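You operate a simulated robot arm through the tools that you are given. There is no shell and no other tool. Be economical: measure what you need, move in short steps, check, and stop when the job is done.

The job below is to be done with a simulated two-armed robot. You get a single attempt, and the scene is never put back.

## Task
Test disc No 57: black tray if the needle shows green, otherwise the other tray.
Fine: Lay it on the orange gauge's slide, push it in, press its knob. Leave the slide out and zero the needle.

It is judged by the outcome, as a careful person would: the job done as asked, and still so three seconds after it is handed in. It fails if anything else is knocked over, pushed out of place, dropped, spilled or broken.

## Robot
Two 7-joint arms with fingered hands on one trunk, on a base that drives. Base frame: it is fixed to the floor where the robot stands at the start and does not move with it; the origin is under the middle of the robot, x ahead of it, y to its left, z up; the surface under the hand at the start is at about z = 80. Units: cm, rad, N and s.
The left shoulder is at the start at [7, 14.2, 124.3], the right one opposite. With the tool pointing down near the work surface each hand reaches from about 10 to 76 cm from the robot's upright axis, wherever it stands, measured 20 degrees to its own side. Places, roughly: long red needle [50, 30, 100]; needle gauge knob [60, 30, 110]; needle gauge slide [50, 30, 80]; top of the needle gauge slide [50, 30, 80]; zero button [50, 20, 80]. Payload 3.6 kg a hand.
Tool frame (each hand has its own): the origin (TCP) lies between the finger pads and is the grasp point; the fingertips stand 2.5 cm ahead of it; z points along the fingers, y is the line along which they close. Largest opening 8.8 cm; the body of the gripper starts 2.9 cm behind the TCP. The gripper is a hand of 5 fingers: y runs from the thumb to the fingers, the wrist lies at [-1.3, -9.7, -16.2] in the tool frame, and closing takes about 1.5 s.
Orientation is told as [roll, pitch, yaw] about the base's x, y, z axes, in that order, counted from this pose: with the fingers straight down and the wrist toward the robot, the tool's x, y and z point along [0, 1, 0], [1, 0, 0] and [0, 0, -1] of the base frame.

## Interface
- The arms move only by the tool servo_tool. It takes "left_commands", "right_commands" or both (then of equal length, played together; a hand with none holds still); each is a list of rows, each an object of numbers (a shift or turn left out is 0, a gripper value left out holds the last): "rx", "ry", "rz": the turn, a rotation vector about the tool's x, y, z in rad; "x", "y", "z": the shift along the tool's x, y, z in m. In form: [{"rx": .., "ry": .., "rz": .., "x": .., "y": .., "z": ..}, ...]. A call has 1 to 10 rows; each row is the pose to reach, as a shift and turn from the pose commanded when the call began, along the tool's axes at that moment. "left_grip" and "right_grip" are, for a hand that has rows, the opening, from 0 (shut) to 1 (fully open), set as the call begins (left out, the last holds). Each row takes 0.2 s and may step no farther than 5 cm and 0.15 rad from the row before; otherwise, or with a gripper value out of range, the whole call is refused. A pose out of reach is approached as far as the arm can. The call stops where the force on the tool passes 40 N (or 10 N more than at its start, if that is more) or the arm is blocked; 0.2 s more then pass. Each finger travels about 7.2 cm/s and halts on what it meets, pressing with about 31 N; the grip force reading is that of the motor and also rises with nothing between the fingers. The clock runs only during rows and for 0.2 s after the last one: add rows that repeat a pose to give the fingers time. It gives the time, the measured TCP pose, the force on the tool (base axes), the opening and the grip force at its end, in the units of the frame above (readings bear some noise), with the torque about the TCP (base axes, N m) and any sound that the robot's microphone picked up.
- Cameras (640 x 400 px; columns grow to the right, rows downward): "scene" is now at [13.62, 2.31, 146.94]; the picture's right is [0.24, -0.97, 0.00], its down [-0.58, -0.14, -0.80] and it looks along [0.78, 0.19, -0.60] (base axes); focal length 214 px, centre (320, 200). "left" rides on the left gripper at [-5.9, -7.9, -10.5] in its tool frame; the picture's right is [-0.73, -0.32, 0.61], its down [0.62, -0.68, 0.38] and it looks along [0.29, 0.66, 0.70] (tool axes); focal length 234 px, centre (320, 200). "right" rides on the right gripper at [5.9, -7.9, -10.5] in its tool frame; the picture's right is [-0.73, 0.32, -0.61], its down [-0.62, -0.68, 0.38] and it looks along [-0.29, 0.66, 0.70] (tool axes); focal length 234 px, centre (320, 200).
- capture(camera): a new picture of that camera. The clock stands still meanwhile.
- raise_lower(by): slides the trunk up (or, below 0, down) by that many cm; the arms and the scene camera ride with it, the base frame stays. It gives what a move gives, with no picture.
- base_move(legs): drives the robot by 1 to 6 legs, each [ahead, left, turn to the left] in cm, cm and rad, along the robot's own axes; the way and the turn of a leg run together, so that a leg with both is an arc; at most 150 cm and 3.142 rad a leg. The arms and the cameras ride along, it lands a little off, and it stops where it bumps. It gives what a move gives.
- set_fingers(index, middle, ring, little, thumb_bend, thumb_turn, hand): sets how far each is bent, from 0 (flat) to 1 (curled in); at 0.3 the hand is open as for a grip, at 0.7 the pads meet at the TCP. One left out holds its place. A second passes; each finger stops where it meets its share of the squeeze, and holds until it gets a number again. A gripper value or a shape takes the hand back. It gives what a move gives, with no picture; readings hold the bend of each and the force on index, middle, ring, little, thumb and palm. thumb_turn goes from beside the hand (0) to across from the fingers (1), as for a grip.
- grasp_type(shape, hand): the hand has 5 fingers and takes this shape, open, in about a second: jaw (thumb against the fingers, like two jaws); tri (thumb and two fingers); tip (a fingertip pinch); poke (one finger out to press); point (the index stretched); flat (the hand flat); cup (the hand cupped); fist (a fist). The gripper value then closes the fingers along that shape, each until it touches; the sizes above hold for jaw. It gives what a move gives, with no picture.
- turn_head(pan, tilt): turns the head with the scene camera to pan (to the left, within 1.501 rad either way) and tilt (down, from -0.506 to 1.204), counted from straight ahead of the robot. It gives what a move gives.
- pixel_to_xyz(camera, pixels): there is no depth. For up to 12 entries [column, row, z] of the newest picture of that camera ("zoom" is the newest enlarged one), the place [x, y] in the base frame at which the ray of that pixel passes the height z, good to about 0.2 cm. The clock stands still meanwhile.
- inspect(camera, box): a new picture of the part [left, top, right, bottom] of that camera's present view, enlarged. The clock stands still meanwhile.
- sign_off(): hands the job in; it is judged then, once.

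Go step by step. Measure first, check grasps and placings, and put right what went wrong. The budget is 80 turns and 58 pictures, counting those below and the enlarged ones. Unless the task says otherwise, let go and move clear before handing in, and close with one line.

The tools are called after "Call:" as name(argument=value, ...) on one line, values as JSON. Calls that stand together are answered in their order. servo_tool: Moves the arms, as the interface text tells. Its arguments: {"type":"object","properties":{"left_commands":{"type":"array"},"left_grip":{"type":"number"},"right_commands":{"type":"array"},"right_grip":{"type":"number"}},"required":[]} The other tools are called the same way: raise_lower (by) slides the trunk up or down; grasp_type (shape, hand) gives the hand a shape; set_fingers (index, middle, ring, little, thumb_bend, thumb_turn, hand) moves the fingers one by one; base_move (legs) drives the base; turn_head (pan, tilt) turns the head that bears the scene camera; capture (camera) takes a picture; pixel_to_xyz (camera, pixels) gives the place at which the rays of pixels pass given heights; inspect (camera, box) takes an enlarged picture of a part of a camera's view; sign_off () hands the job in.

At the start:

```text
clock: 0.0
left_position: [40.56, 29.83, 132.76]
left_tcp_rot: [0.0, -0.001, -0.001]
left_force: [0.6, 0.0, -0.2]
left_torque: [0.0, 0.03, 0.0]
left_finger_gap: 8.79
left_grasp_force: 0.1
left_shape: jaw
left_bend: [0.3, 0.3, 0.3, 0.3, 0.3, 0.98]
left_finger forces: [0.0, 0.1, 0.0, 0.0, 0.0, 0.0]
right_position: [54.68, -15.51, 138.33]
right_tcp_rot: [0.001, 0.0, 0.0]
right_force: [-0.4, -0.5, 0.0]
right_torque: [0.02, 0.01, 0.0]
right_finger_gap: 8.77
right_grasp_force: 0.1
right_shape: jaw
right_bend: [0.3, 0.3, 0.3, 0.3, 0.3, 0.98]
right_finger forces: [0.0, 0.0, 0.1, 0.0, 0.0, 0.0]
trunk travel left (down, up): [-77.9, 16.1]
robot x, y, heading: [0.24, 0.09, 0.003]
head pan, tilt: [0.243, 0.641]
```

scene: 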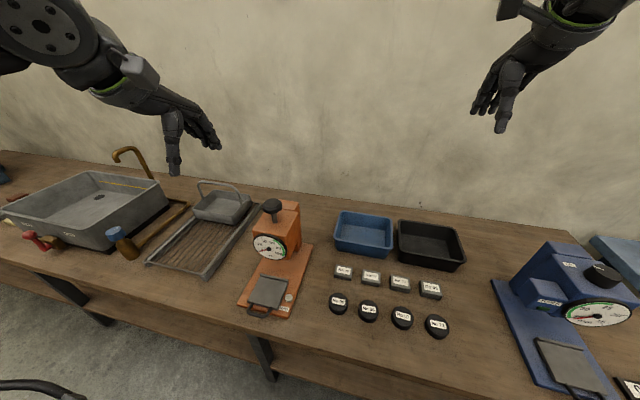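
right: 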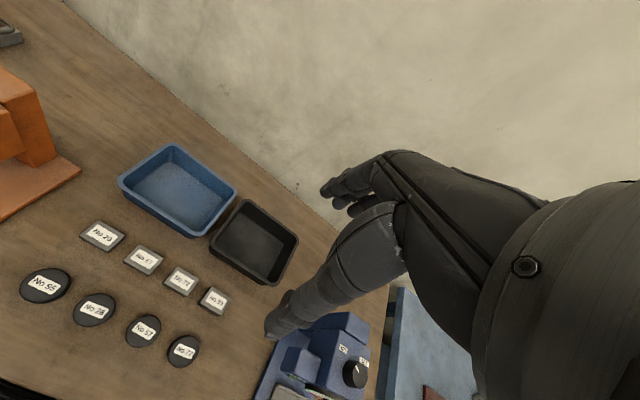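
left: 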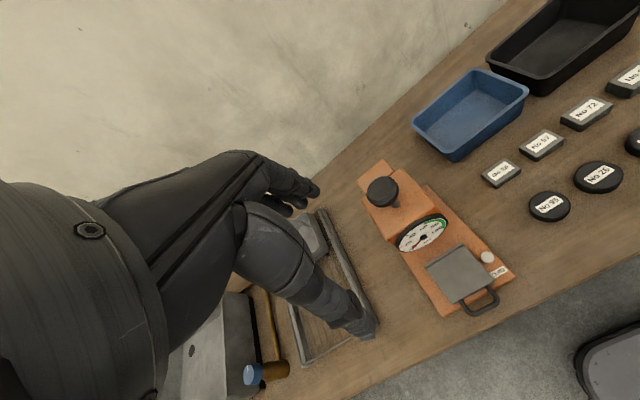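

The pictures show the orange gauge around (275,255), four round discs around (338–437, 300–326) and two trays. I will enlarge the discs and the gauge to read them.

Call:
inspect(camera="scene", box=[320, 250, 460, 340])

Call:
inspect(camera="scene", box=[225, 190, 335, 325])

Call:
inspect(camera="right", box=[0, 200, 240, 380])

```text
4.44 times, centred on (390, 295) of scene
```

zoom: 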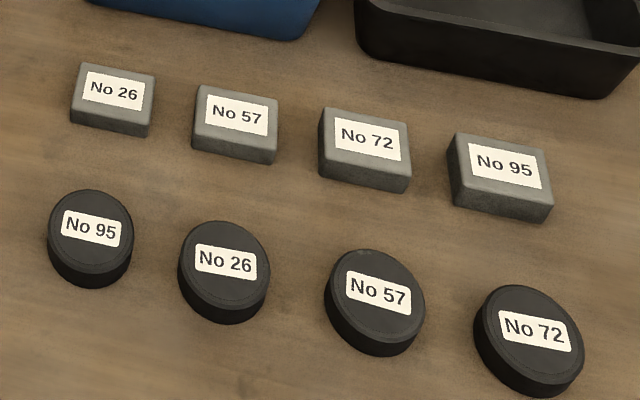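

```text
2.96 times, centred on (280, 258) of scene
```

zoom: 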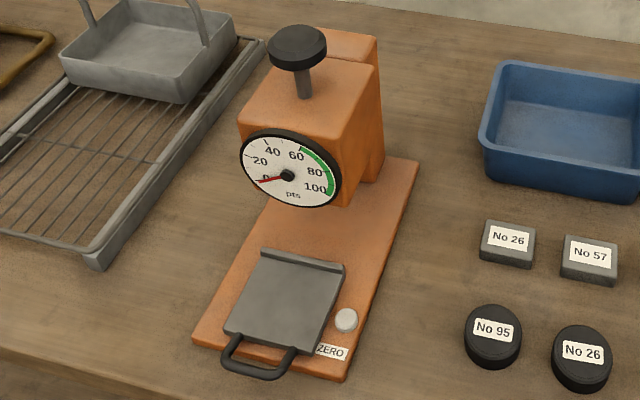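

```text
2.22 times, centred on (120, 290) of right
```

zoom: 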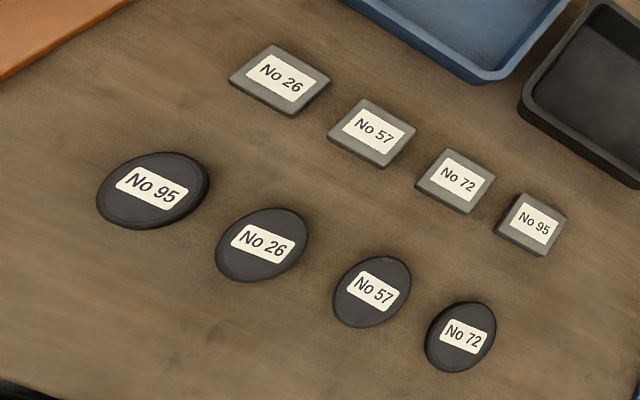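

Disc No 57 is the third round one, near scene (402,317). I will measure the disc, the slide, its handle, the zero button, the knob and the trays.

Call:
capture(camera="scene")

Call:
pixel_to_xyz(camera="scene", pixels=[[338, 301, 82], [368, 310, 82], [402, 316, 82], [402, 320, 80], [437, 325, 82], [268, 291, 82], [290, 297, 82], [260, 316, 82], [272, 206, 110], [363, 235, 80], [430, 245, 80], [269, 247, 97]])

Call:
inspect(camera="left", box=[340, 150, 540, 325])

Call:
pixel_to_xyz(camera="left", pixels=[[459, 272, 82], [488, 257, 82], [480, 302, 82], [383, 192, 110], [381, 190, 105], [425, 235, 97]])

```text
51 pictures are left
```

scene: 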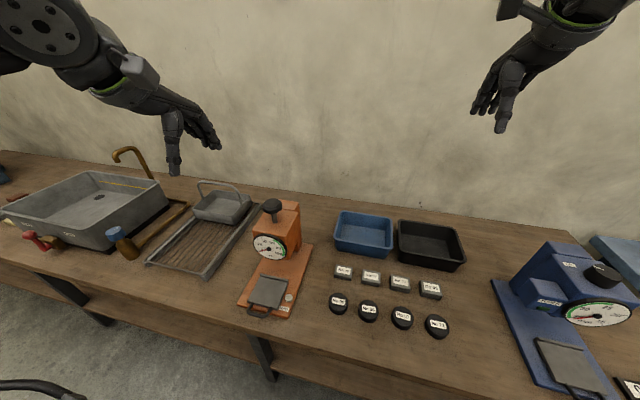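

```text
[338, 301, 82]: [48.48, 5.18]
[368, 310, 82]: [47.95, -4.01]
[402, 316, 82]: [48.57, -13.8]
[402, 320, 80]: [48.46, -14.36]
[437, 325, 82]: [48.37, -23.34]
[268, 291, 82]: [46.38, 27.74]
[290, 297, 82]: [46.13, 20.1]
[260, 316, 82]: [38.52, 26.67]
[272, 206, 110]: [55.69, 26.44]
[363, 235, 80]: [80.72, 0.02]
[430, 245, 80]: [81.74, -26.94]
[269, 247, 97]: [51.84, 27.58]
```

```text
2.29 times, centred on (440, 238) of left
```

zoom: 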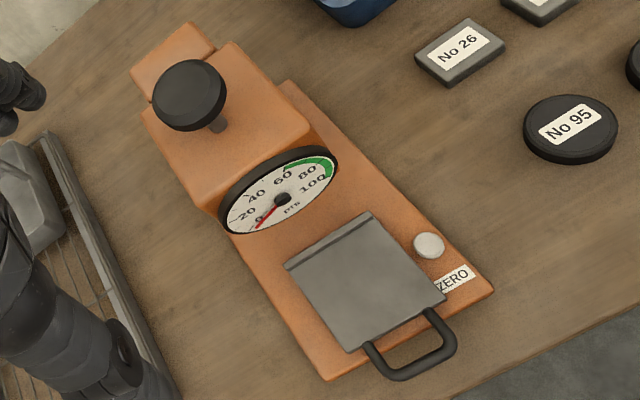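

```text
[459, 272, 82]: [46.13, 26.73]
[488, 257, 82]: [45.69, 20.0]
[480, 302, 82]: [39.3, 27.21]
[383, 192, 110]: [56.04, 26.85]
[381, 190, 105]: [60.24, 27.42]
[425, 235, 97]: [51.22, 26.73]
```

Both cameras agree on the slide at about (46.3, 27.2), the knob top at (56, 26.7, 110) and the zero button at (46, 20). Disc 57 is at about (48.5, -14). I will swing the right arm aside and bring the left hand high over the disc.

Call:
servo_tool(left_commands=[{"x": -0.02}, {"x": -0.06, "y": 0.01}, {"x": -0.105, "y": 0.02}, {"x": -0.155, "y": 0.03}, {"x": -0.2, "y": 0.04}, {"x": -0.25, "y": 0.05}, {"x": -0.3, "y": 0.055}, {"x": -0.345, "y": 0.06}, {"x": -0.39, "y": 0.06}, {"x": -0.438, "y": 0.06}], right_commands=[{"x": -0.04}, {"x": -0.08}, {"x": -0.12}, {"x": -0.16}, {"x": -0.2}, {"x": -0.24}, {"x": -0.28}, {"x": -0.3}, {"x": -0.32}, {"x": -0.34}])

```text
refused: row 4 steps farther than a row can; nothing moved
```

Call:
servo_tool(left_commands=[{"x": -0.04}, {"x": -0.084, "y": 0.01}, {"x": -0.128, "y": 0.02}, {"x": -0.172, "y": 0.03}, {"x": -0.216, "y": 0.04}, {"x": -0.26, "y": 0.05}, {"x": -0.304, "y": 0.06}, {"x": -0.348, "y": 0.06}, {"x": -0.392, "y": 0.06}, {"x": -0.438, "y": 0.06}], right_commands=[{"x": -0.04}, {"x": -0.08}, {"x": -0.12}, {"x": -0.16}, {"x": -0.2}, {"x": -0.24}, {"x": -0.28}, {"x": -0.3}, {"x": -0.32}, {"x": -0.34}])

Call:
capture(camera="left")

```text
clock: 2.2
left_position: [43.51, 6.51, 131.21]
left_tcp_rot: [-0.001, -0.001, -0.002]
left_force: [-0.3, 0.5, 0.6]
left_torque: [0.0, -0.02, -0.01]
left_finger_gap: 8.77
left_grasp_force: 0.0
left_shape: jaw
left_bend: [0.3, 0.3, 0.3, 0.3, 0.3, 0.98]
left_finger forces: [0.0, 0.0, 0.0, 0.0, 0.0, 0.1]
left hand out of reach, approached as far as the arm can: row 6, 7, 8, 9, 10
right_position: [53.01, -44.37, 136.42]
right_tcp_rot: [0.001, -0.001, -0.002]
right_force: [-0.3, -0.4, -0.1]
right_torque: [0.01, -0.02, 0.02]
right_finger_gap: 8.73
right_grasp_force: 0.1
right_shape: jaw
right_bend: [0.3, 0.3, 0.3, 0.3, 0.3, 0.98]
right_finger forces: [0.0, 0.0, 0.0, 0.0, 0.1, 0.0]
right hand out of reach, approached as far as the arm can: row 7, 8, 9, 10
trunk travel left (down, up): [-77.9, 16.1]
robot x, y, heading: [-0.17, 0.3, 0.001]
head pan, tilt: [0.243, 0.641]
```

```text
49 pictures are left
```

left: 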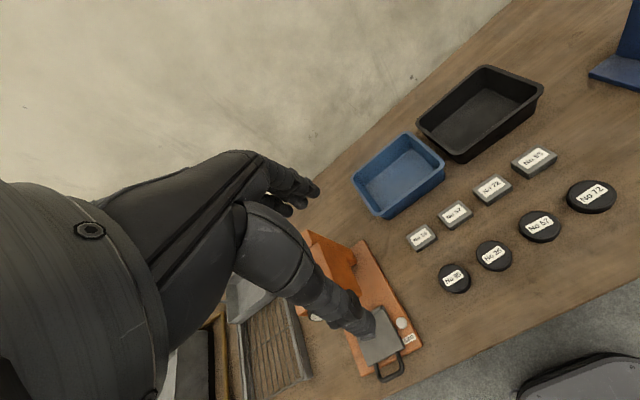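

The left arm runs out of reach at y = 6.5. I will measure the discs and trays from this picture, then drive the base 16 cm to the right.

Call:
pixel_to_xyz(camera="left", pixels=[[540, 223, 82], [540, 223, 83], [494, 255, 82], [480, 112, 81], [398, 176, 81], [487, 68, 85], [541, 92, 85], [467, 160, 85], [419, 124, 85], [533, 162, 82]])

Call:
base_move(legs=[[0, -16, 0]])

```text
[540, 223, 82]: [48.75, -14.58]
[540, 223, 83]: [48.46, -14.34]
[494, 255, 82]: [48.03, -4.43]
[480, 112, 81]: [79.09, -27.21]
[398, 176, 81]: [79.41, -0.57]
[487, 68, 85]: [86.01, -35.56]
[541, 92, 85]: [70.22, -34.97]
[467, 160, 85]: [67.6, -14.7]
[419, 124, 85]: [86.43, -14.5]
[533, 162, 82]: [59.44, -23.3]
```

```text
clock: 3.6
left_position: [43.4, -9.22, 131.13]
left_tcp_rot: [-0.005, 0.001, -0.001]
left_force: [-0.4, 0.1, -0.1]
left_torque: [0.04, 0.02, 0.03]
left_finger_gap: 8.79
left_grasp_force: 0.1
left_shape: jaw
left_bend: [0.3, 0.3, 0.3, 0.3, 0.3, 0.98]
left_finger forces: [0.1, 0.0, 0.1, 0.0, 0.0, 0.0]
right_position: [53.09, -59.82, 136.43]
right_tcp_rot: [-0.001, -0.002, -0.005]
right_force: [0.2, 0.6, -0.8]
right_torque: [0.02, 0.02, -0.01]
right_finger_gap: 8.77
right_grasp_force: 0.1
right_shape: jaw
right_bend: [0.3, 0.3, 0.3, 0.3, 0.3, 0.98]
right_finger forces: [0.1, 0.1, 0.0, 0.0, 0.0, 0.1]
trunk travel left (down, up): [-77.9, 16.1]
robot x, y, heading: [0.0, -16.25, 0.001]
head pan, tilt: [0.243, 0.641]
```

The hand is now at (43.4, -9.2, 131) and disc 57 at about (48.6, -14.4). I will lower to about z = 100 above it and look.

Call:
servo_tool(left_commands=[{"z": 0.04}, {"z": 0.08, "x": -0.01, "y": 0.01}, {"z": 0.12, "x": -0.02, "y": 0.02}, {"z": 0.16, "x": -0.03, "y": 0.03}, {"z": 0.2, "x": -0.04, "y": 0.04}, {"z": 0.24, "x": -0.05, "y": 0.05}, {"z": 0.28, "x": -0.051, "y": 0.052}, {"z": 0.31, "x": -0.051, "y": 0.052}, {"z": 0.31, "x": -0.051, "y": 0.052}])

Call:
capture(camera="left")

Call:
capture(camera="scene")

```text
clock: 5.6
left_position: [46.97, -7.24, 104.38]
left_tcp_rot: [-0.004, 0.001, -0.002]
left_force: [-0.1, 0.3, 0.0]
left_torque: [-0.03, 0.02, -0.01]
left_finger_gap: 8.81
left_grasp_force: 0.0
left_shape: jaw
left_bend: [0.3, 0.3, 0.3, 0.3, 0.3, 0.98]
left_finger forces: [0.0, 0.0, 0.0, 0.0, 0.0, 0.0]
left hand out of reach, approached as far as the arm can: row 3, 4, 5, 6, 7, 8, 9
right_position: [53.15, -60.3, 136.5]
right_tcp_rot: [0.0, -0.001, -0.004]
right_force: [-1.0, -0.1, -0.5]
right_torque: [-0.03, 0.01, 0.0]
right_finger_gap: 8.78
right_grasp_force: 0.0
right_shape: jaw
right_bend: [0.3, 0.3, 0.3, 0.3, 0.3, 0.98]
right_finger forces: [0.0, 0.0, 0.0, 0.0, 0.0, 0.0]
trunk travel left (down, up): [-77.9, 16.1]
robot x, y, heading: [-0.14, -15.87, -0.001]
head pan, tilt: [0.243, 0.641]
```

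```text
48 pictures are left
```

left: 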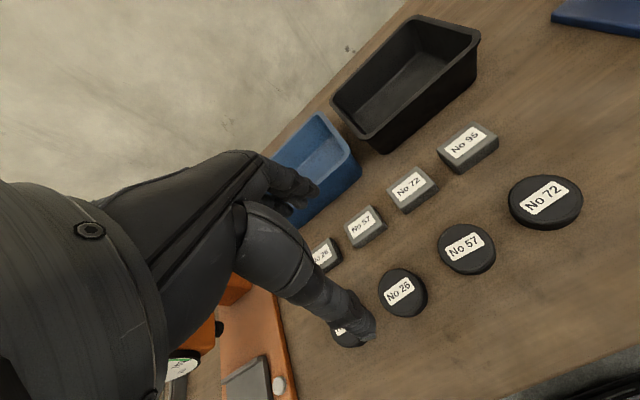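

```text
47 pictures are left
```

scene: 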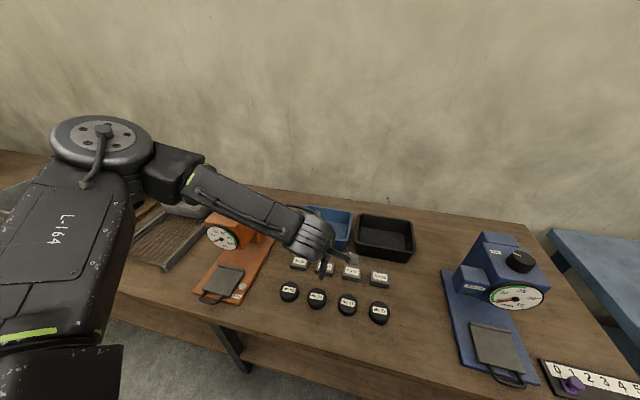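

The arm still stops short at about 9 cm left of the robot's axis, so I will drive further right to put disc 57 about 18 cm to the robot's left.

Call:
base_move(legs=[[0, -16, 0]])

```text
clock: 7.0
left_position: [47.05, -22.88, 104.4]
left_tcp_rot: [-0.005, 0.001, -0.001]
left_force: [0.2, 1.0, -0.1]
left_torque: [-0.04, -0.02, -0.03]
left_finger_gap: 8.8
left_grasp_force: 0.1
left_shape: jaw
left_bend: [0.3, 0.3, 0.3, 0.3, 0.3, 0.98]
left_finger forces: [0.0, 0.1, 0.0, 0.0, 0.0, 0.0]
right_position: [53.03, -75.66, 136.54]
right_tcp_rot: [-0.003, -0.002, -0.003]
right_force: [-0.2, -0.3, 0.5]
right_torque: [0.0, -0.05, 0.0]
right_finger_gap: 8.77
right_grasp_force: 0.0
right_shape: jaw
right_bend: [0.3, 0.3, 0.3, 0.3, 0.3, 0.98]
right_finger forces: [0.1, 0.1, 0.0, 0.1, 0.1, 0.0]
trunk travel left (down, up): [-77.9, 16.1]
robot x, y, heading: [0.0, -31.85, -0.003]
head pan, tilt: [0.243, 0.641]
```

The hand is at (47.0, -22.9, 104). I will shift it over the disc at (48.6, -14.4) and look.

Call:
servo_tool(left_commands=[{"x": 0.04, "y": 0.01}, {"x": 0.085, "y": 0.016, "z": 0.01}, {"x": 0.085, "y": 0.016, "z": 0.05}, {"x": 0.085, "y": 0.016, "z": 0.05}])

Call:
capture(camera="left")

```text
clock: 8.0
left_position: [48.72, -14.61, 99.38]
left_tcp_rot: [-0.003, -0.001, 0.001]
left_force: [0.8, -0.2, -0.5]
left_torque: [0.02, 0.02, -0.02]
left_finger_gap: 8.78
left_grasp_force: 0.1
left_shape: jaw
left_bend: [0.3, 0.3, 0.3, 0.3, 0.3, 0.98]
left_finger forces: [0.0, 0.0, 0.0, 0.1, 0.0, 0.0]
right_position: [53.14, -76.08, 136.49]
right_tcp_rot: [0.001, -0.001, -0.002]
right_force: [-0.1, 0.1, -0.7]
right_torque: [0.01, 0.03, -0.01]
right_finger_gap: 8.74
right_grasp_force: 0.1
right_shape: jaw
right_bend: [0.3, 0.3, 0.3, 0.3, 0.3, 0.98]
right_finger forces: [0.0, 0.1, 0.0, 0.0, 0.1, 0.0]
trunk travel left (down, up): [-77.9, 16.1]
robot x, y, heading: [-0.23, -31.77, 0.004]
head pan, tilt: [0.243, 0.641]
```

```text
46 pictures are left
```

left: 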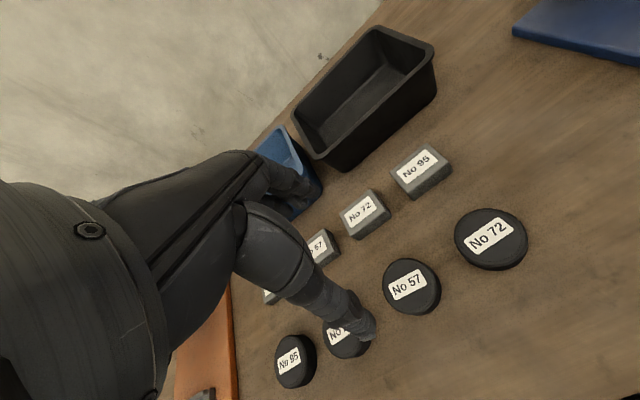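

The disc 57 top is centred near (409,283). I will measure its centre, edges and height here.

Call:
pixel_to_xyz(camera="left", pixels=[[409, 283, 82], [409, 283, 82.5], [386, 303, 82], [437, 268, 82], [397, 261, 82], [420, 309, 80], [441, 291, 80], [384, 281, 82], [434, 290, 82], [364, 215, 82], [350, 335, 82]])

Call:
inspect(camera="left", box=[320, 190, 480, 350])

```text
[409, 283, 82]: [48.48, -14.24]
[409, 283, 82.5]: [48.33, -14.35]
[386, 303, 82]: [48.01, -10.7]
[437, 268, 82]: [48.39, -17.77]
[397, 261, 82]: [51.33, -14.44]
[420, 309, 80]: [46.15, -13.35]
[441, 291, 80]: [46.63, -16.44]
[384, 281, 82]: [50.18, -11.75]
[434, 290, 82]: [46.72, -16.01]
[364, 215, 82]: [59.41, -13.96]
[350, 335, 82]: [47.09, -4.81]
```

```text
2.50 times, centred on (400, 270) of left
```

zoom: 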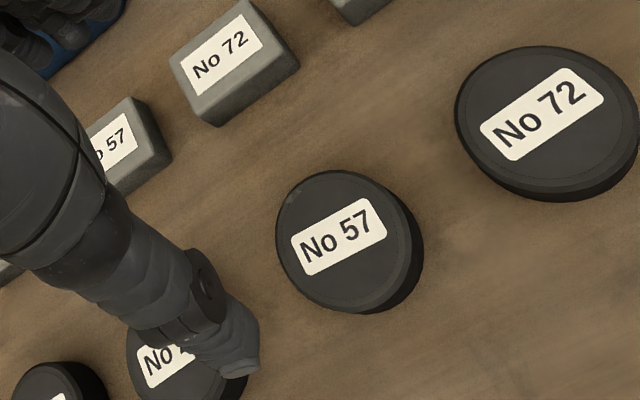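

Disc 57 is centred at (48.5, -14.3), about 6 cm wide and 2 cm thick. I will descend to z ≈ 83.2 around it, with finger and thumb fore and aft.

Call:
servo_tool(left_commands=[{"z": 0.04, "x": 0.003, "y": -0.002}, {"z": 0.08, "x": 0.003, "y": -0.002}, {"z": 0.11, "x": 0.003, "y": -0.002}, {"z": 0.135, "x": 0.003, "y": -0.002}, {"z": 0.15, "x": 0.003, "y": -0.002}, {"z": 0.162, "x": 0.003, "y": -0.002}, {"z": 0.162, "x": 0.003, "y": -0.002}], left_grip=1)

Call:
capture(camera="left")

Call:
inspect(camera="scene", box=[180, 180, 420, 330])

```text
clock: 9.6
left_position: [46.98, -10.61, 91.05]
left_tcp_rot: [-0.004, 0.0, 0.0]
left_force: [0.6, 0.1, 0.6]
left_torque: [-0.01, 0.0, 0.01]
left_finger_gap: 8.78
left_grasp_force: 0.0
left_shape: jaw
left_bend: [0.3, 0.3, 0.3, 0.3, 0.3, 0.98]
left_finger forces: [0.0, 0.0, 0.0, 0.1, 0.0, 0.0]
left hand out of reach, approached as far as the arm can: row 2, 3, 4, 5, 6, 7
right_position: [53.12, -76.16, 136.4]
right_tcp_rot: [0.0, -0.003, -0.002]
right_force: [-0.4, 0.4, 0.1]
right_torque: [0.0, -0.02, 0.03]
right_finger_gap: 8.77
right_grasp_force: 0.1
right_shape: jaw
right_bend: [0.3, 0.3, 0.3, 0.3, 0.3, 0.98]
right_finger forces: [0.0, 0.0, 0.0, 0.0, 0.1, 0.0]
trunk travel left (down, up): [-77.9, 16.1]
robot x, y, heading: [0.48, -32.07, 0.003]
head pan, tilt: [0.243, 0.641]
```

```text
44 pictures are left
```

left: 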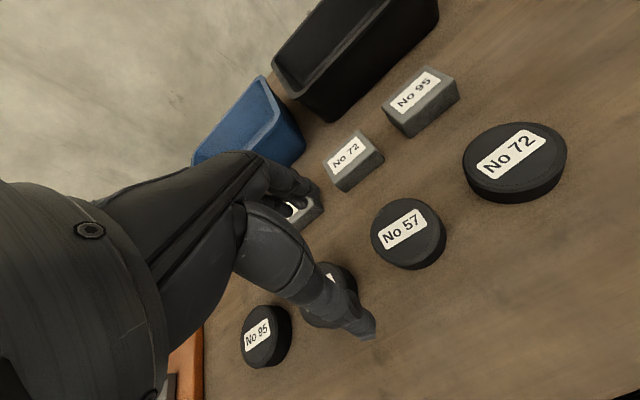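

```text
2.67 times, centred on (300, 255) of scene
```

zoom: 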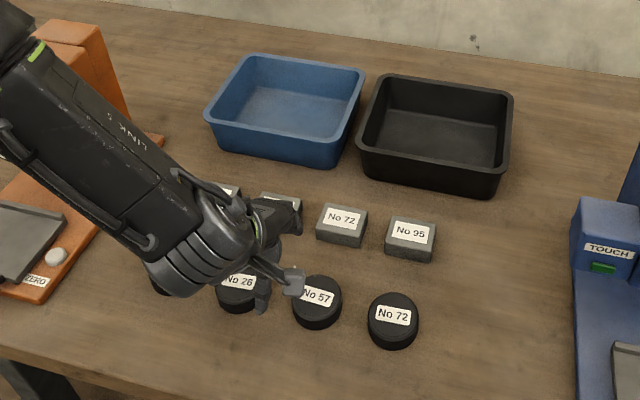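

The arm runs out of its reach low down (it stopped at z = 91 and drifted to y = -10.6). I will go back up, pull the right arm back clear of the blue gauge, and then lower the trunk instead.

Call:
servo_tool(left_commands=[{"z": -0.04}, {"z": -0.08}, {"z": -0.12}, {"z": -0.12, "x": -0.02, "y": 0.008}, {"z": -0.12, "x": -0.037, "y": 0.015}, {"z": -0.12, "x": -0.037, "y": 0.015}], right_commands=[{"y": -0.04}, {"y": -0.08}, {"y": -0.12}, {"y": -0.16}, {"y": -0.2}, {"y": -0.24}])

Call:
capture(camera="scene")

```text
clock: 11.0
left_position: [48.02, -14.15, 103.1]
left_tcp_rot: [-0.005, -0.001, 0.0]
left_force: [-0.2, -0.4, 0.5]
left_torque: [0.0, -0.02, -0.03]
left_finger_gap: 8.79
left_grasp_force: 0.0
left_shape: jaw
left_bend: [0.3, 0.3, 0.3, 0.3, 0.3, 0.98]
left_finger forces: [0.0, 0.1, 0.0, 0.0, 0.1, 0.0]
right_position: [29.03, -75.5, 136.06]
right_tcp_rot: [0.001, -0.005, -0.008]
right_force: [0.0, -0.5, 0.5]
right_torque: [0.0, -0.04, 0.03]
right_finger_gap: 8.78
right_grasp_force: 0.0
right_shape: jaw
right_bend: [0.3, 0.3, 0.3, 0.3, 0.3, 0.98]
right_finger forces: [0.0, 0.0, 0.1, 0.0, 0.0, 0.1]
right hand out of reach, approached as far as the arm can: row 6
trunk travel left (down, up): [-77.9, 16.1]
robot x, y, heading: [-0.07, -31.78, 0.002]
head pan, tilt: [0.243, 0.641]
```

```text
42 pictures are left
```

scene: 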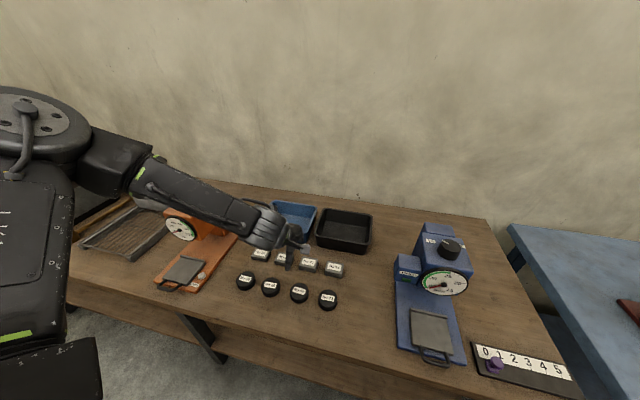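

The disc row is free under the hand, and my estimate keeps the elbow (about x 40, y 15, z 130) clear in front of the orange gauge. I will lower the trunk 14 cm and check.

Call:
raise_lower(by=-14)

Call:
capture(camera="scene")

Call:
capture(camera="left")

```text
clock: 12.7
left_position: [48.28, -14.14, 89.13]
left_tcp_rot: [-0.005, 0.0, 0.0]
left_force: [-0.2, 0.2, 0.1]
left_torque: [0.0, -0.03, 0.0]
left_finger_gap: 8.76
left_grasp_force: 0.1
left_shape: jaw
left_bend: [0.3, 0.3, 0.3, 0.3, 0.3, 0.98]
left_finger forces: [0.0, 0.0, 0.0, 0.1, 0.0, 0.1]
right_position: [29.31, -75.62, 121.99]
right_tcp_rot: [0.0, -0.004, -0.007]
right_force: [1.3, -0.2, -0.4]
right_torque: [-0.03, 0.01, 0.0]
right_finger_gap: 8.77
right_grasp_force: 0.0
right_shape: jaw
right_bend: [0.3, 0.3, 0.3, 0.3, 0.3, 0.98]
right_finger forces: [0.0, 0.0, 0.1, 0.1, 0.0, 0.1]
trunk travel left (down, up): [-63.9, 30.1]
robot x, y, heading: [0.24, -32.05, -0.001]
head pan, tilt: [0.243, 0.641]
```

```text
41 pictures are left
```

scene: 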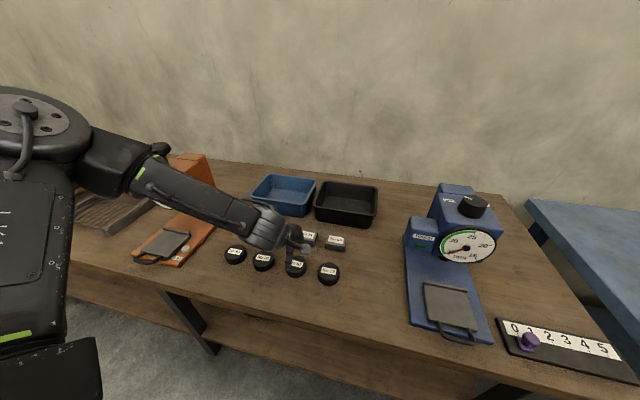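

```text
40 pictures are left
```

left: 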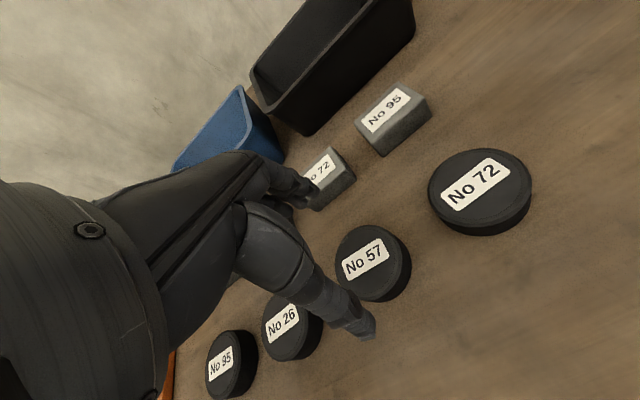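

The hand is now 9 cm above the table with disc 57 at about (364,260). I will recheck the disc's position from here.

Call:
pixel_to_xyz(camera="left", pixels=[[364, 259, 82], [364, 259, 82.5], [342, 247, 82], [389, 274, 82], [336, 285, 82], [398, 232, 82], [336, 186, 82]])

```text
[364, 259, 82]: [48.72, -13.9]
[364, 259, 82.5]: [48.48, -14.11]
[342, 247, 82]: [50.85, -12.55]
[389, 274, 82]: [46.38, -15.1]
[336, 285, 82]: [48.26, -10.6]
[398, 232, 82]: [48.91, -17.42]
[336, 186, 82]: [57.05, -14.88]
```

The disc centre is at (48.6, -14.0), 0.4 cm ahead of the TCP. I will descend to z ≈ 83.

Call:
servo_tool(left_commands=[{"z": 0.02, "y": 0.003, "x": 0.001}, {"z": 0.04, "y": 0.003, "x": 0.001}, {"z": 0.052, "y": 0.003, "x": 0.001}, {"z": 0.061, "y": 0.003, "x": 0.001}, {"z": 0.061, "y": 0.003, "x": 0.001}])

Call:
capture(camera="left")

```text
clock: 13.9
left_position: [48.58, -14.08, 82.95]
left_tcp_rot: [-0.003, 0.0, -0.001]
left_force: [-0.1, 0.5, 0.3]
left_torque: [0.01, 0.01, -0.04]
left_finger_gap: 8.78
left_grasp_force: 0.1
left_shape: jaw
left_bend: [0.3, 0.3, 0.3, 0.3, 0.3, 0.98]
left_finger forces: [0.0, 0.0, 0.0, 0.0, 0.1, 0.0]
right_position: [29.25, -75.72, 122.12]
right_tcp_rot: [0.0, -0.004, -0.005]
right_force: [0.3, 0.2, 0.0]
right_torque: [0.02, -0.02, -0.01]
right_finger_gap: 8.77
right_grasp_force: 0.2
right_shape: jaw
right_bend: [0.3, 0.3, 0.3, 0.3, 0.3, 0.98]
right_finger forces: [0.1, 0.0, 0.0, 0.0, 0.0, 0.1]
trunk travel left (down, up): [-63.9, 30.1]
robot x, y, heading: [0.27, -32.16, 0.003]
head pan, tilt: [0.243, 0.641]
```

```text
39 pictures are left
```

left: 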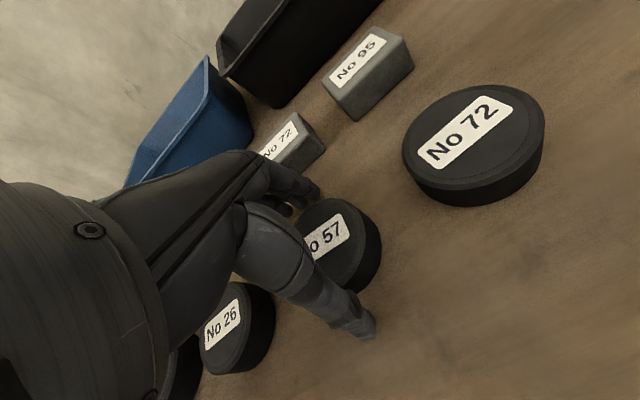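

Disc 57 is between the fingers (310,195) and the thumb (365,325). I will close the hand.

Call:
servo_tool(left_commands=[{}, {}, {}, {}, {}, {}, {}, {}], left_grip=0)

Call:
capture(camera="left")

```text
clock: 15.7
left_position: [48.58, -14.06, 82.88]
left_tcp_rot: [-0.003, 0.001, 0.0]
left_force: [0.7, 0.2, 0.0]
left_torque: [0.03, 0.01, -0.03]
left_finger_gap: 5.29
left_grasp_force: 31.6
left_shape: jaw
left_bend: [0.28, 0.4, 0.42, 0.42, 0.66, 1.0]
left_finger forces: [17.3, 9.0, 0.2, 0.1, 26.9, 0.0]
right_position: [29.3, -75.66, 122.21]
right_tcp_rot: [-0.001, -0.003, -0.007]
right_force: [-0.1, 0.1, -0.3]
right_torque: [-0.02, 0.01, -0.02]
right_finger_gap: 8.81
right_grasp_force: 0.1
right_shape: jaw
right_bend: [0.3, 0.3, 0.3, 0.3, 0.3, 0.98]
right_finger forces: [0.1, 0.0, 0.0, 0.0, 0.1, 0.1]
trunk travel left (down, up): [-63.9, 30.1]
robot x, y, heading: [-0.04, -31.91, 0.003]
head pan, tilt: [0.243, 0.641]
```

```text
38 pictures are left
```

left: 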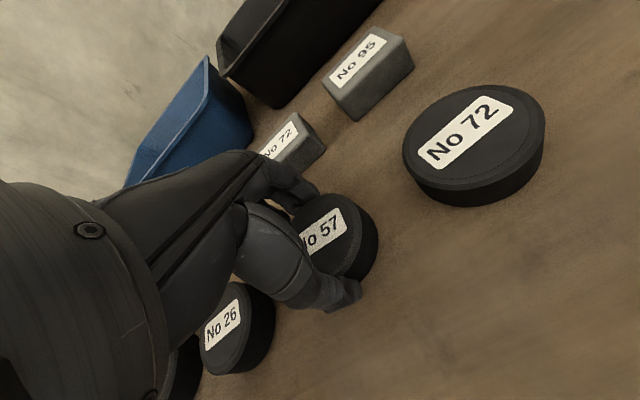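

The grip holds at 5.3 cm with 31 N. I will lift 8 cm and check.

Call:
servo_tool(left_commands=[{"z": -0.02}, {"z": -0.05}, {"z": -0.08}, {"z": -0.11}, {"z": -0.11}])

Call:
capture(camera="left")

```text
clock: 16.9
left_position: [48.47, -14.06, 93.9]
left_tcp_rot: [-0.004, -0.001, 0.0]
left_force: [0.2, -0.4, -0.7]
left_torque: [-0.01, -0.02, 0.01]
left_finger_gap: 5.27
left_grasp_force: 31.2
left_shape: jaw
left_bend: [0.28, 0.4, 0.42, 0.42, 0.66, 1.0]
left_finger forces: [17.4, 9.1, 0.2, 0.0, 27.0, 0.1]
right_position: [29.38, -75.57, 122.08]
right_tcp_rot: [0.001, -0.005, -0.007]
right_force: [0.0, 0.2, 0.3]
right_torque: [-0.02, -0.02, 0.02]
right_finger_gap: 8.78
right_grasp_force: 0.0
right_shape: jaw
right_bend: [0.3, 0.3, 0.3, 0.3, 0.3, 0.98]
right_finger forces: [0.1, 0.1, 0.0, 0.1, 0.0, 0.0]
trunk travel left (down, up): [-63.9, 30.1]
robot x, y, heading: [-0.07, -32.21, 0.001]
head pan, tilt: [0.243, 0.641]
```

```text
37 pictures are left
```

left: 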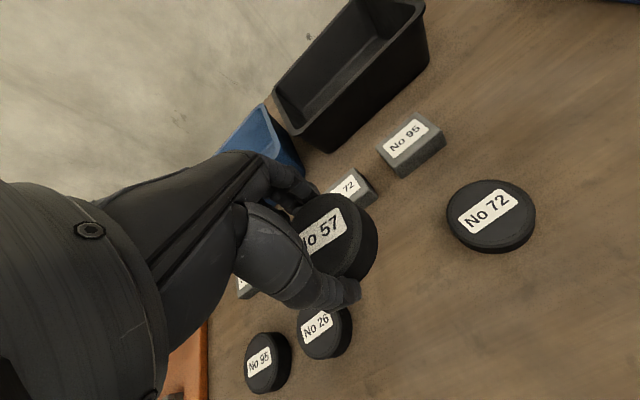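

The disc is held clear off the table. I will raise the trunk by 26 cm, well above the gauge, before driving left.

Call:
raise_lower(by=26)

Call:
base_move(legs=[[0, 41, 0]])

Call:
capture(camera="scene")

Call:
capture(camera="left")

```text
clock: 19.6
left_position: [48.42, -14.05, 119.99]
left_tcp_rot: [-0.003, 0.001, -0.001]
left_force: [0.5, 0.7, -1.6]
left_torque: [0.04, -0.01, 0.01]
left_finger_gap: 5.23
left_grasp_force: 31.0
left_shape: jaw
left_bend: [0.28, 0.4, 0.42, 0.42, 0.66, 1.0]
left_finger forces: [17.5, 9.1, 0.2, 0.0, 27.1, 0.0]
right_position: [29.36, -75.69, 148.24]
right_tcp_rot: [0.0, -0.004, -0.007]
right_force: [0.0, 0.1, 0.3]
right_torque: [-0.02, 0.0, -0.01]
right_finger_gap: 8.75
right_grasp_force: 0.0
right_shape: jaw
right_bend: [0.3, 0.3, 0.3, 0.3, 0.3, 0.98]
right_finger forces: [0.1, 0.0, 0.1, 0.0, 0.0, 0.0]
trunk travel left (down, up): [-89.9, 4.1]
robot x, y, heading: [-0.2, -31.88, -0.003]
head pan, tilt: [0.243, 0.641]
```

```text
clock: 22.1
left_position: [48.33, 27.1, 119.84]
left_tcp_rot: [-0.002, 0.0, 0.004]
left_force: [0.0, -0.7, -0.3]
left_torque: [-0.02, -0.02, 0.02]
left_finger_gap: 5.23
left_grasp_force: 31.5
left_shape: jaw
left_bend: [0.28, 0.4, 0.42, 0.42, 0.66, 1.0]
left_finger forces: [17.5, 9.2, 0.1, 0.0, 27.0, 0.1]
right_position: [29.43, -34.67, 148.05]
right_tcp_rot: [0.001, -0.003, -0.003]
right_force: [0.5, -0.3, 0.5]
right_torque: [0.0, 0.01, 0.0]
right_finger_gap: 8.75
right_grasp_force: 0.1
right_shape: jaw
right_bend: [0.3, 0.3, 0.3, 0.3, 0.3, 0.98]
right_finger forces: [0.1, 0.0, 0.0, 0.0, 0.0, 0.0]
trunk travel left (down, up): [-89.9, 4.1]
robot x, y, heading: [0.03, 9.32, 0.009]
head pan, tilt: [0.243, 0.641]
```

```text
36 pictures are left
```

scene: 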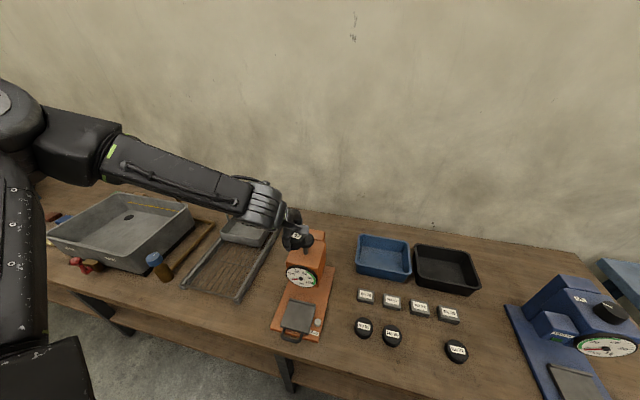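

```text
35 pictures are left
```

left: 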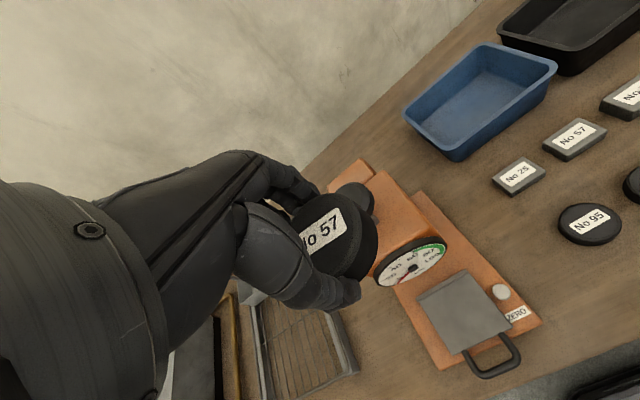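

The slide is clear near (300,315) scene and (465,312) left. I will enlarge both to measure the plate's corners and the dial's front.

Call:
inspect(camera="left", box=[360, 170, 560, 390])

Call:
inspect(camera="scene", box=[260, 200, 350, 350])

```text
1.82 times, centred on (460, 280) of left
```

zoom: 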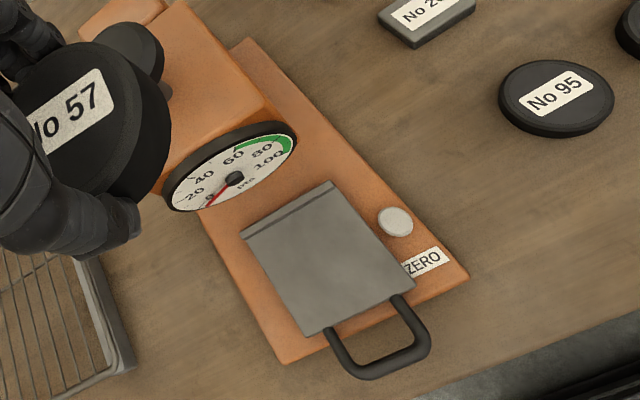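

```text
2.67 times, centred on (305, 275) of scene
```

zoom: 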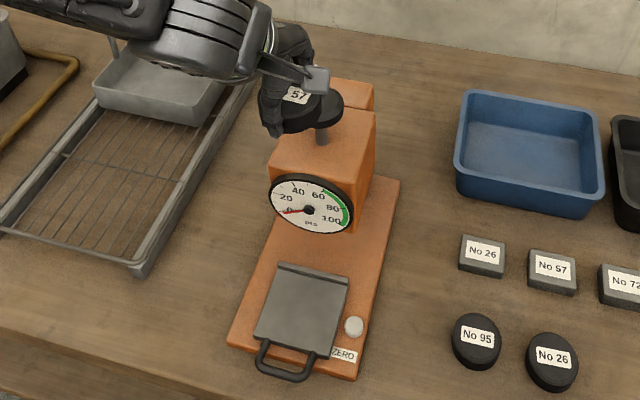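

I will convert the plate corners, handle, dial and knob pixels from both views to fix positions and heights.

Call:
pixel_to_xyz(camera="left", pixels=[[416.6, 298.7, 83], [467.1, 270.7, 83], [511.6, 327.3, 83], [452.3, 354.2, 83], [501, 293, 82], [501, 293, 83], [412.2, 267.9, 96], [412.2, 267.9, 94], [412.2, 267.9, 98], [501, 371, 83], [435, 386, 81], [542, 321, 81]])

Call:
pixel_to_xyz(camera="zoom", pixels=[[280, 265, 83], [348, 283, 83], [330, 356, 83], [254, 338, 83], [354, 325, 82], [354, 325, 83], [308, 210, 96], [308, 210, 94], [308, 210, 98], [284, 376, 83], [228, 346, 81], [354, 380, 81]])

```text
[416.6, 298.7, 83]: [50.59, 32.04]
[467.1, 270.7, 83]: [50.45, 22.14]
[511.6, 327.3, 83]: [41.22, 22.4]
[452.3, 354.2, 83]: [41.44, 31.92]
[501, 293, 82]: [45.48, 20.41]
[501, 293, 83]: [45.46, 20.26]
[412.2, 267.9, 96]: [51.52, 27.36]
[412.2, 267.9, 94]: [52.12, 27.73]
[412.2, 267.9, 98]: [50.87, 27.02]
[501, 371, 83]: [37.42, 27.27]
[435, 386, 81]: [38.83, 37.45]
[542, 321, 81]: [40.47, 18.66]
```

```text
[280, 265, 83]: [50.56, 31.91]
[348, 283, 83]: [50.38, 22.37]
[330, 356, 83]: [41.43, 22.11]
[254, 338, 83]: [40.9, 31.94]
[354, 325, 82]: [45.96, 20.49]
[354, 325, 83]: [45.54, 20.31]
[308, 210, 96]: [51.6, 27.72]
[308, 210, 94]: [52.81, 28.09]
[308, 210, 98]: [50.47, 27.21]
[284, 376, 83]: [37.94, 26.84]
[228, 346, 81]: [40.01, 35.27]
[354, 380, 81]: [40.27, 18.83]
```

Both views agree: plate x 41.2–50.5, y 22.3–31.9, top z ≈ 83. The dial is centred at (51.3, 27.3, 97) and the button at (45.5, 20.3). To keep the fingers clear of the dial I will yaw the hand so that it closes along y, and move it to x ≈ 45.4.

Call:
servo_tool(left_commands=[{"rz": 0.14, "y": -0.01}, {"rz": 0.28, "y": -0.02}, {"rz": 0.42, "y": -0.03}, {"rz": 0.56, "y": -0.03}, {"rz": 0.7, "y": -0.03}, {"rz": 0.84, "y": -0.03}, {"rz": 0.98, "y": -0.03}, {"rz": 1.12, "y": -0.03}, {"rz": 1.26, "y": -0.03}, {"rz": 1.4, "y": -0.03}])

Call:
capture(camera="scene")

```text
clock: 24.3
left_position: [45.39, 27.28, 119.84]
left_tcp_rot: [-0.003, -0.005, -1.397]
left_force: [0.7, 0.4, -1.0]
left_torque: [0.02, 0.03, -0.01]
left_finger_gap: 5.27
left_grasp_force: 30.7
left_shape: jaw
left_bend: [0.73, 0.4, 0.42, 0.42, 0.66, 1.0]
left_finger forces: [17.8, 9.0, 0.2, 0.0, 27.1, 0.1]
right_position: [29.48, -34.33, 148.08]
right_tcp_rot: [0.001, -0.004, -0.003]
right_force: [0.6, 0.7, -0.9]
right_torque: [-0.01, 0.02, 0.01]
right_finger_gap: 8.76
right_grasp_force: 0.1
right_shape: jaw
right_bend: [0.3, 0.3, 0.3, 0.3, 0.3, 0.98]
right_finger forces: [0.0, 0.1, 0.0, 0.0, 0.1, 0.0]
trunk travel left (down, up): [-89.9, 4.1]
robot x, y, heading: [-0.42, 8.74, 0.005]
head pan, tilt: [0.243, 0.641]
```

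```text
32 pictures are left
```

scene: 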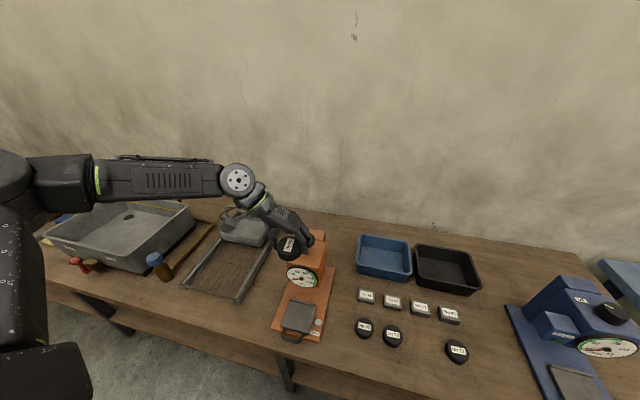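

The turn worked, but the index bend reading jumped from 0.28 to 0.73. I will check the disc in the hand.

Call:
capture(camera="left")

Call:
inspect(camera="scene", box=[240, 190, 360, 265])

```text
31 pictures are left
```

left: 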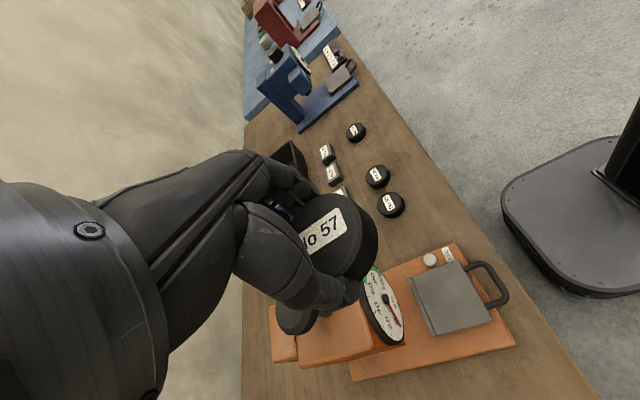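

```text
5.33 times, centred on (300, 228) of scene
```

zoom: 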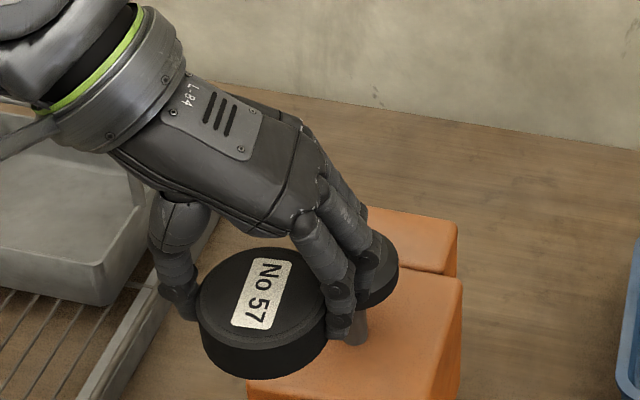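

Thumb, index and middle hold disc 57 level. I need to know how far the ring and little fingers reach toward the dial, so I will measure fingertip points from this zoom.

Call:
pixel_to_xyz(camera="zoom", pixels=[[262, 300, 119], [338, 325, 118], [372, 292, 118], [355, 300, 118], [320, 200, 125], [345, 190, 125], [365, 210, 125], [180, 310, 118]])

Call:
inspect(camera="scene", box=[260, 200, 332, 245])

```text
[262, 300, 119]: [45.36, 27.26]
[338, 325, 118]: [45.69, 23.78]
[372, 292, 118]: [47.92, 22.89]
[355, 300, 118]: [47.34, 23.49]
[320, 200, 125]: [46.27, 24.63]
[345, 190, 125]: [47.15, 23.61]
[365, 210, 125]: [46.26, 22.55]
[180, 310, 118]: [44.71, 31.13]
```

```text
8.89 times, centred on (296, 222) of scene
```

zoom: 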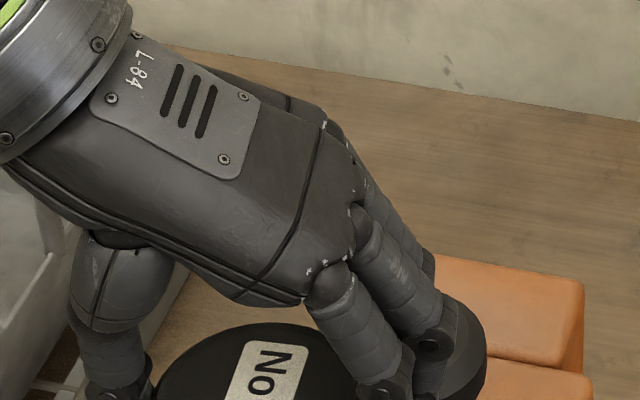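

Disc and TCP coincide at (45.4, 27.3), and the ring and little fingers lie 4–6 cm toward the dial. I will back off to x ≈ 43.6, square the yaw, and lower the trunk 22 cm.

Call:
servo_tool(left_commands=[{"x": -0.009, "y": -0.002, "rz": 0.08}, {"x": -0.0175, "y": -0.004, "rz": 0.13}, {"x": -0.0175, "y": -0.004, "rz": 0.13}])

Call:
raise_lower(by=-22)

Call:
inspect(camera="scene", box=[200, 150, 360, 310])

```text
clock: 25.1
left_position: [43.46, 27.31, 119.92]
left_tcp_rot: [0.001, -0.004, -1.528]
left_force: [0.1, -0.3, -1.5]
left_torque: [0.01, 0.0, 0.02]
left_finger_gap: 5.22
left_grasp_force: 31.4
left_shape: jaw
left_bend: [0.73, 0.4, 0.42, 0.42, 0.66, 1.0]
left_finger forces: [17.8, 9.1, 0.1, 0.0, 26.9, 0.0]
right_position: [29.36, -34.43, 148.09]
right_tcp_rot: [0.001, -0.003, -0.001]
right_force: [-0.4, 0.1, -0.8]
right_torque: [-0.01, -0.02, -0.05]
right_finger_gap: 8.78
right_grasp_force: 0.1
right_shape: jaw
right_bend: [0.3, 0.3, 0.3, 0.3, 0.3, 0.98]
right_finger forces: [0.0, 0.1, 0.1, 0.1, 0.0, 0.0]
trunk travel left (down, up): [-89.9, 4.1]
robot x, y, heading: [-0.17, 8.97, 0.004]
head pan, tilt: [0.243, 0.641]
```

```text
clock: 27.4
left_position: [43.48, 27.36, 97.85]
left_tcp_rot: [0.001, -0.003, -1.526]
left_force: [0.4, -0.1, -1.4]
left_torque: [0.0, -0.01, -0.03]
left_finger_gap: 5.23
left_grasp_force: 31.0
left_shape: jaw
left_bend: [0.73, 0.4, 0.42, 0.42, 0.66, 1.0]
left_finger forces: [17.8, 9.1, 0.2, 0.1, 26.8, 0.0]
right_position: [29.41, -34.34, 126.07]
right_tcp_rot: [0.0, -0.003, -0.001]
right_force: [-0.5, -0.7, -0.3]
right_torque: [0.02, 0.0, -0.01]
right_finger_gap: 8.77
right_grasp_force: 0.0
right_shape: jaw
right_bend: [0.3, 0.3, 0.3, 0.3, 0.3, 0.98]
right_finger forces: [0.1, 0.0, 0.0, 0.0, 0.0, 0.1]
trunk travel left (down, up): [-67.9, 26.1]
robot x, y, heading: [-0.04, 9.43, 0.004]
head pan, tilt: [0.243, 0.641]
```

```text
2.50 times, centred on (280, 230) of scene
```

zoom: 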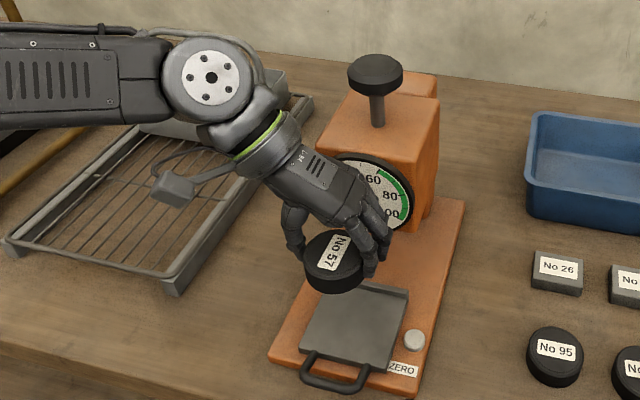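

The hand hangs in front of the dial with the plate free below it. I will lower another 7 cm and look.

Call:
raise_lower(by=-7)

Call:
inspect(camera="scene", box=[240, 150, 360, 270])

Call:
inspect(camera="left", box=[240, 150, 520, 400])

```text
clock: 28.5
left_position: [43.41, 27.34, 90.85]
left_tcp_rot: [0.001, -0.003, -1.525]
left_force: [-0.3, 0.3, -1.0]
left_torque: [0.01, -0.01, -0.03]
left_finger_gap: 5.24
left_grasp_force: 31.1
left_shape: jaw
left_bend: [0.73, 0.4, 0.42, 0.42, 0.66, 1.0]
left_finger forces: [17.9, 9.1, 0.2, 0.1, 26.9, 0.0]
right_position: [29.36, -34.43, 119.21]
right_tcp_rot: [-0.002, -0.005, -0.003]
right_force: [0.1, -0.4, 0.3]
right_torque: [-0.02, 0.02, 0.02]
right_finger_gap: 8.78
right_grasp_force: 0.0
right_shape: jaw
right_bend: [0.3, 0.3, 0.3, 0.3, 0.3, 0.98]
right_finger forces: [0.1, 0.1, 0.0, 0.0, 0.1, 0.0]
trunk travel left (down, up): [-60.9, 33.1]
robot x, y, heading: [0.14, 8.79, 0.005]
head pan, tilt: [0.243, 0.641]
```

```text
3.33 times, centred on (300, 210) of scene
```

zoom: 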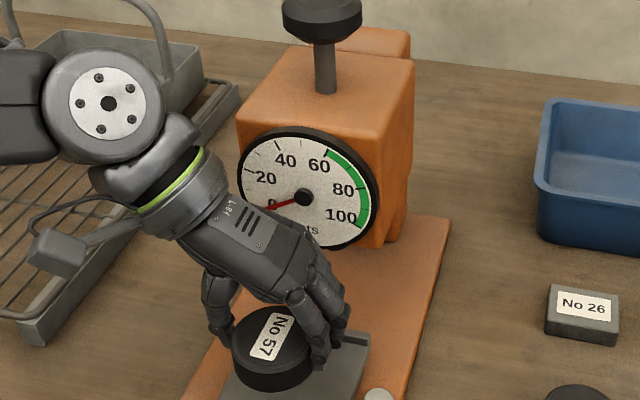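

```text
1.60 times, centred on (380, 275) of left
```

zoom: 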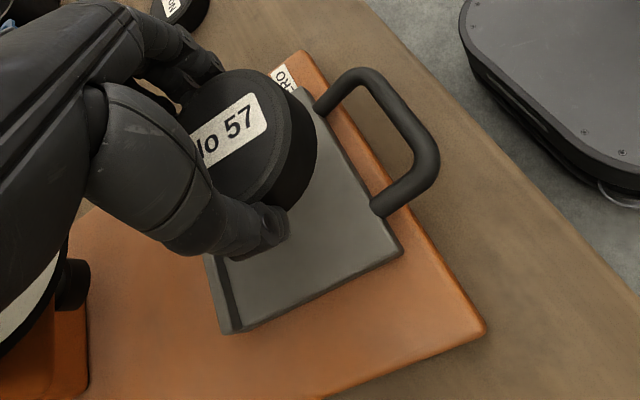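

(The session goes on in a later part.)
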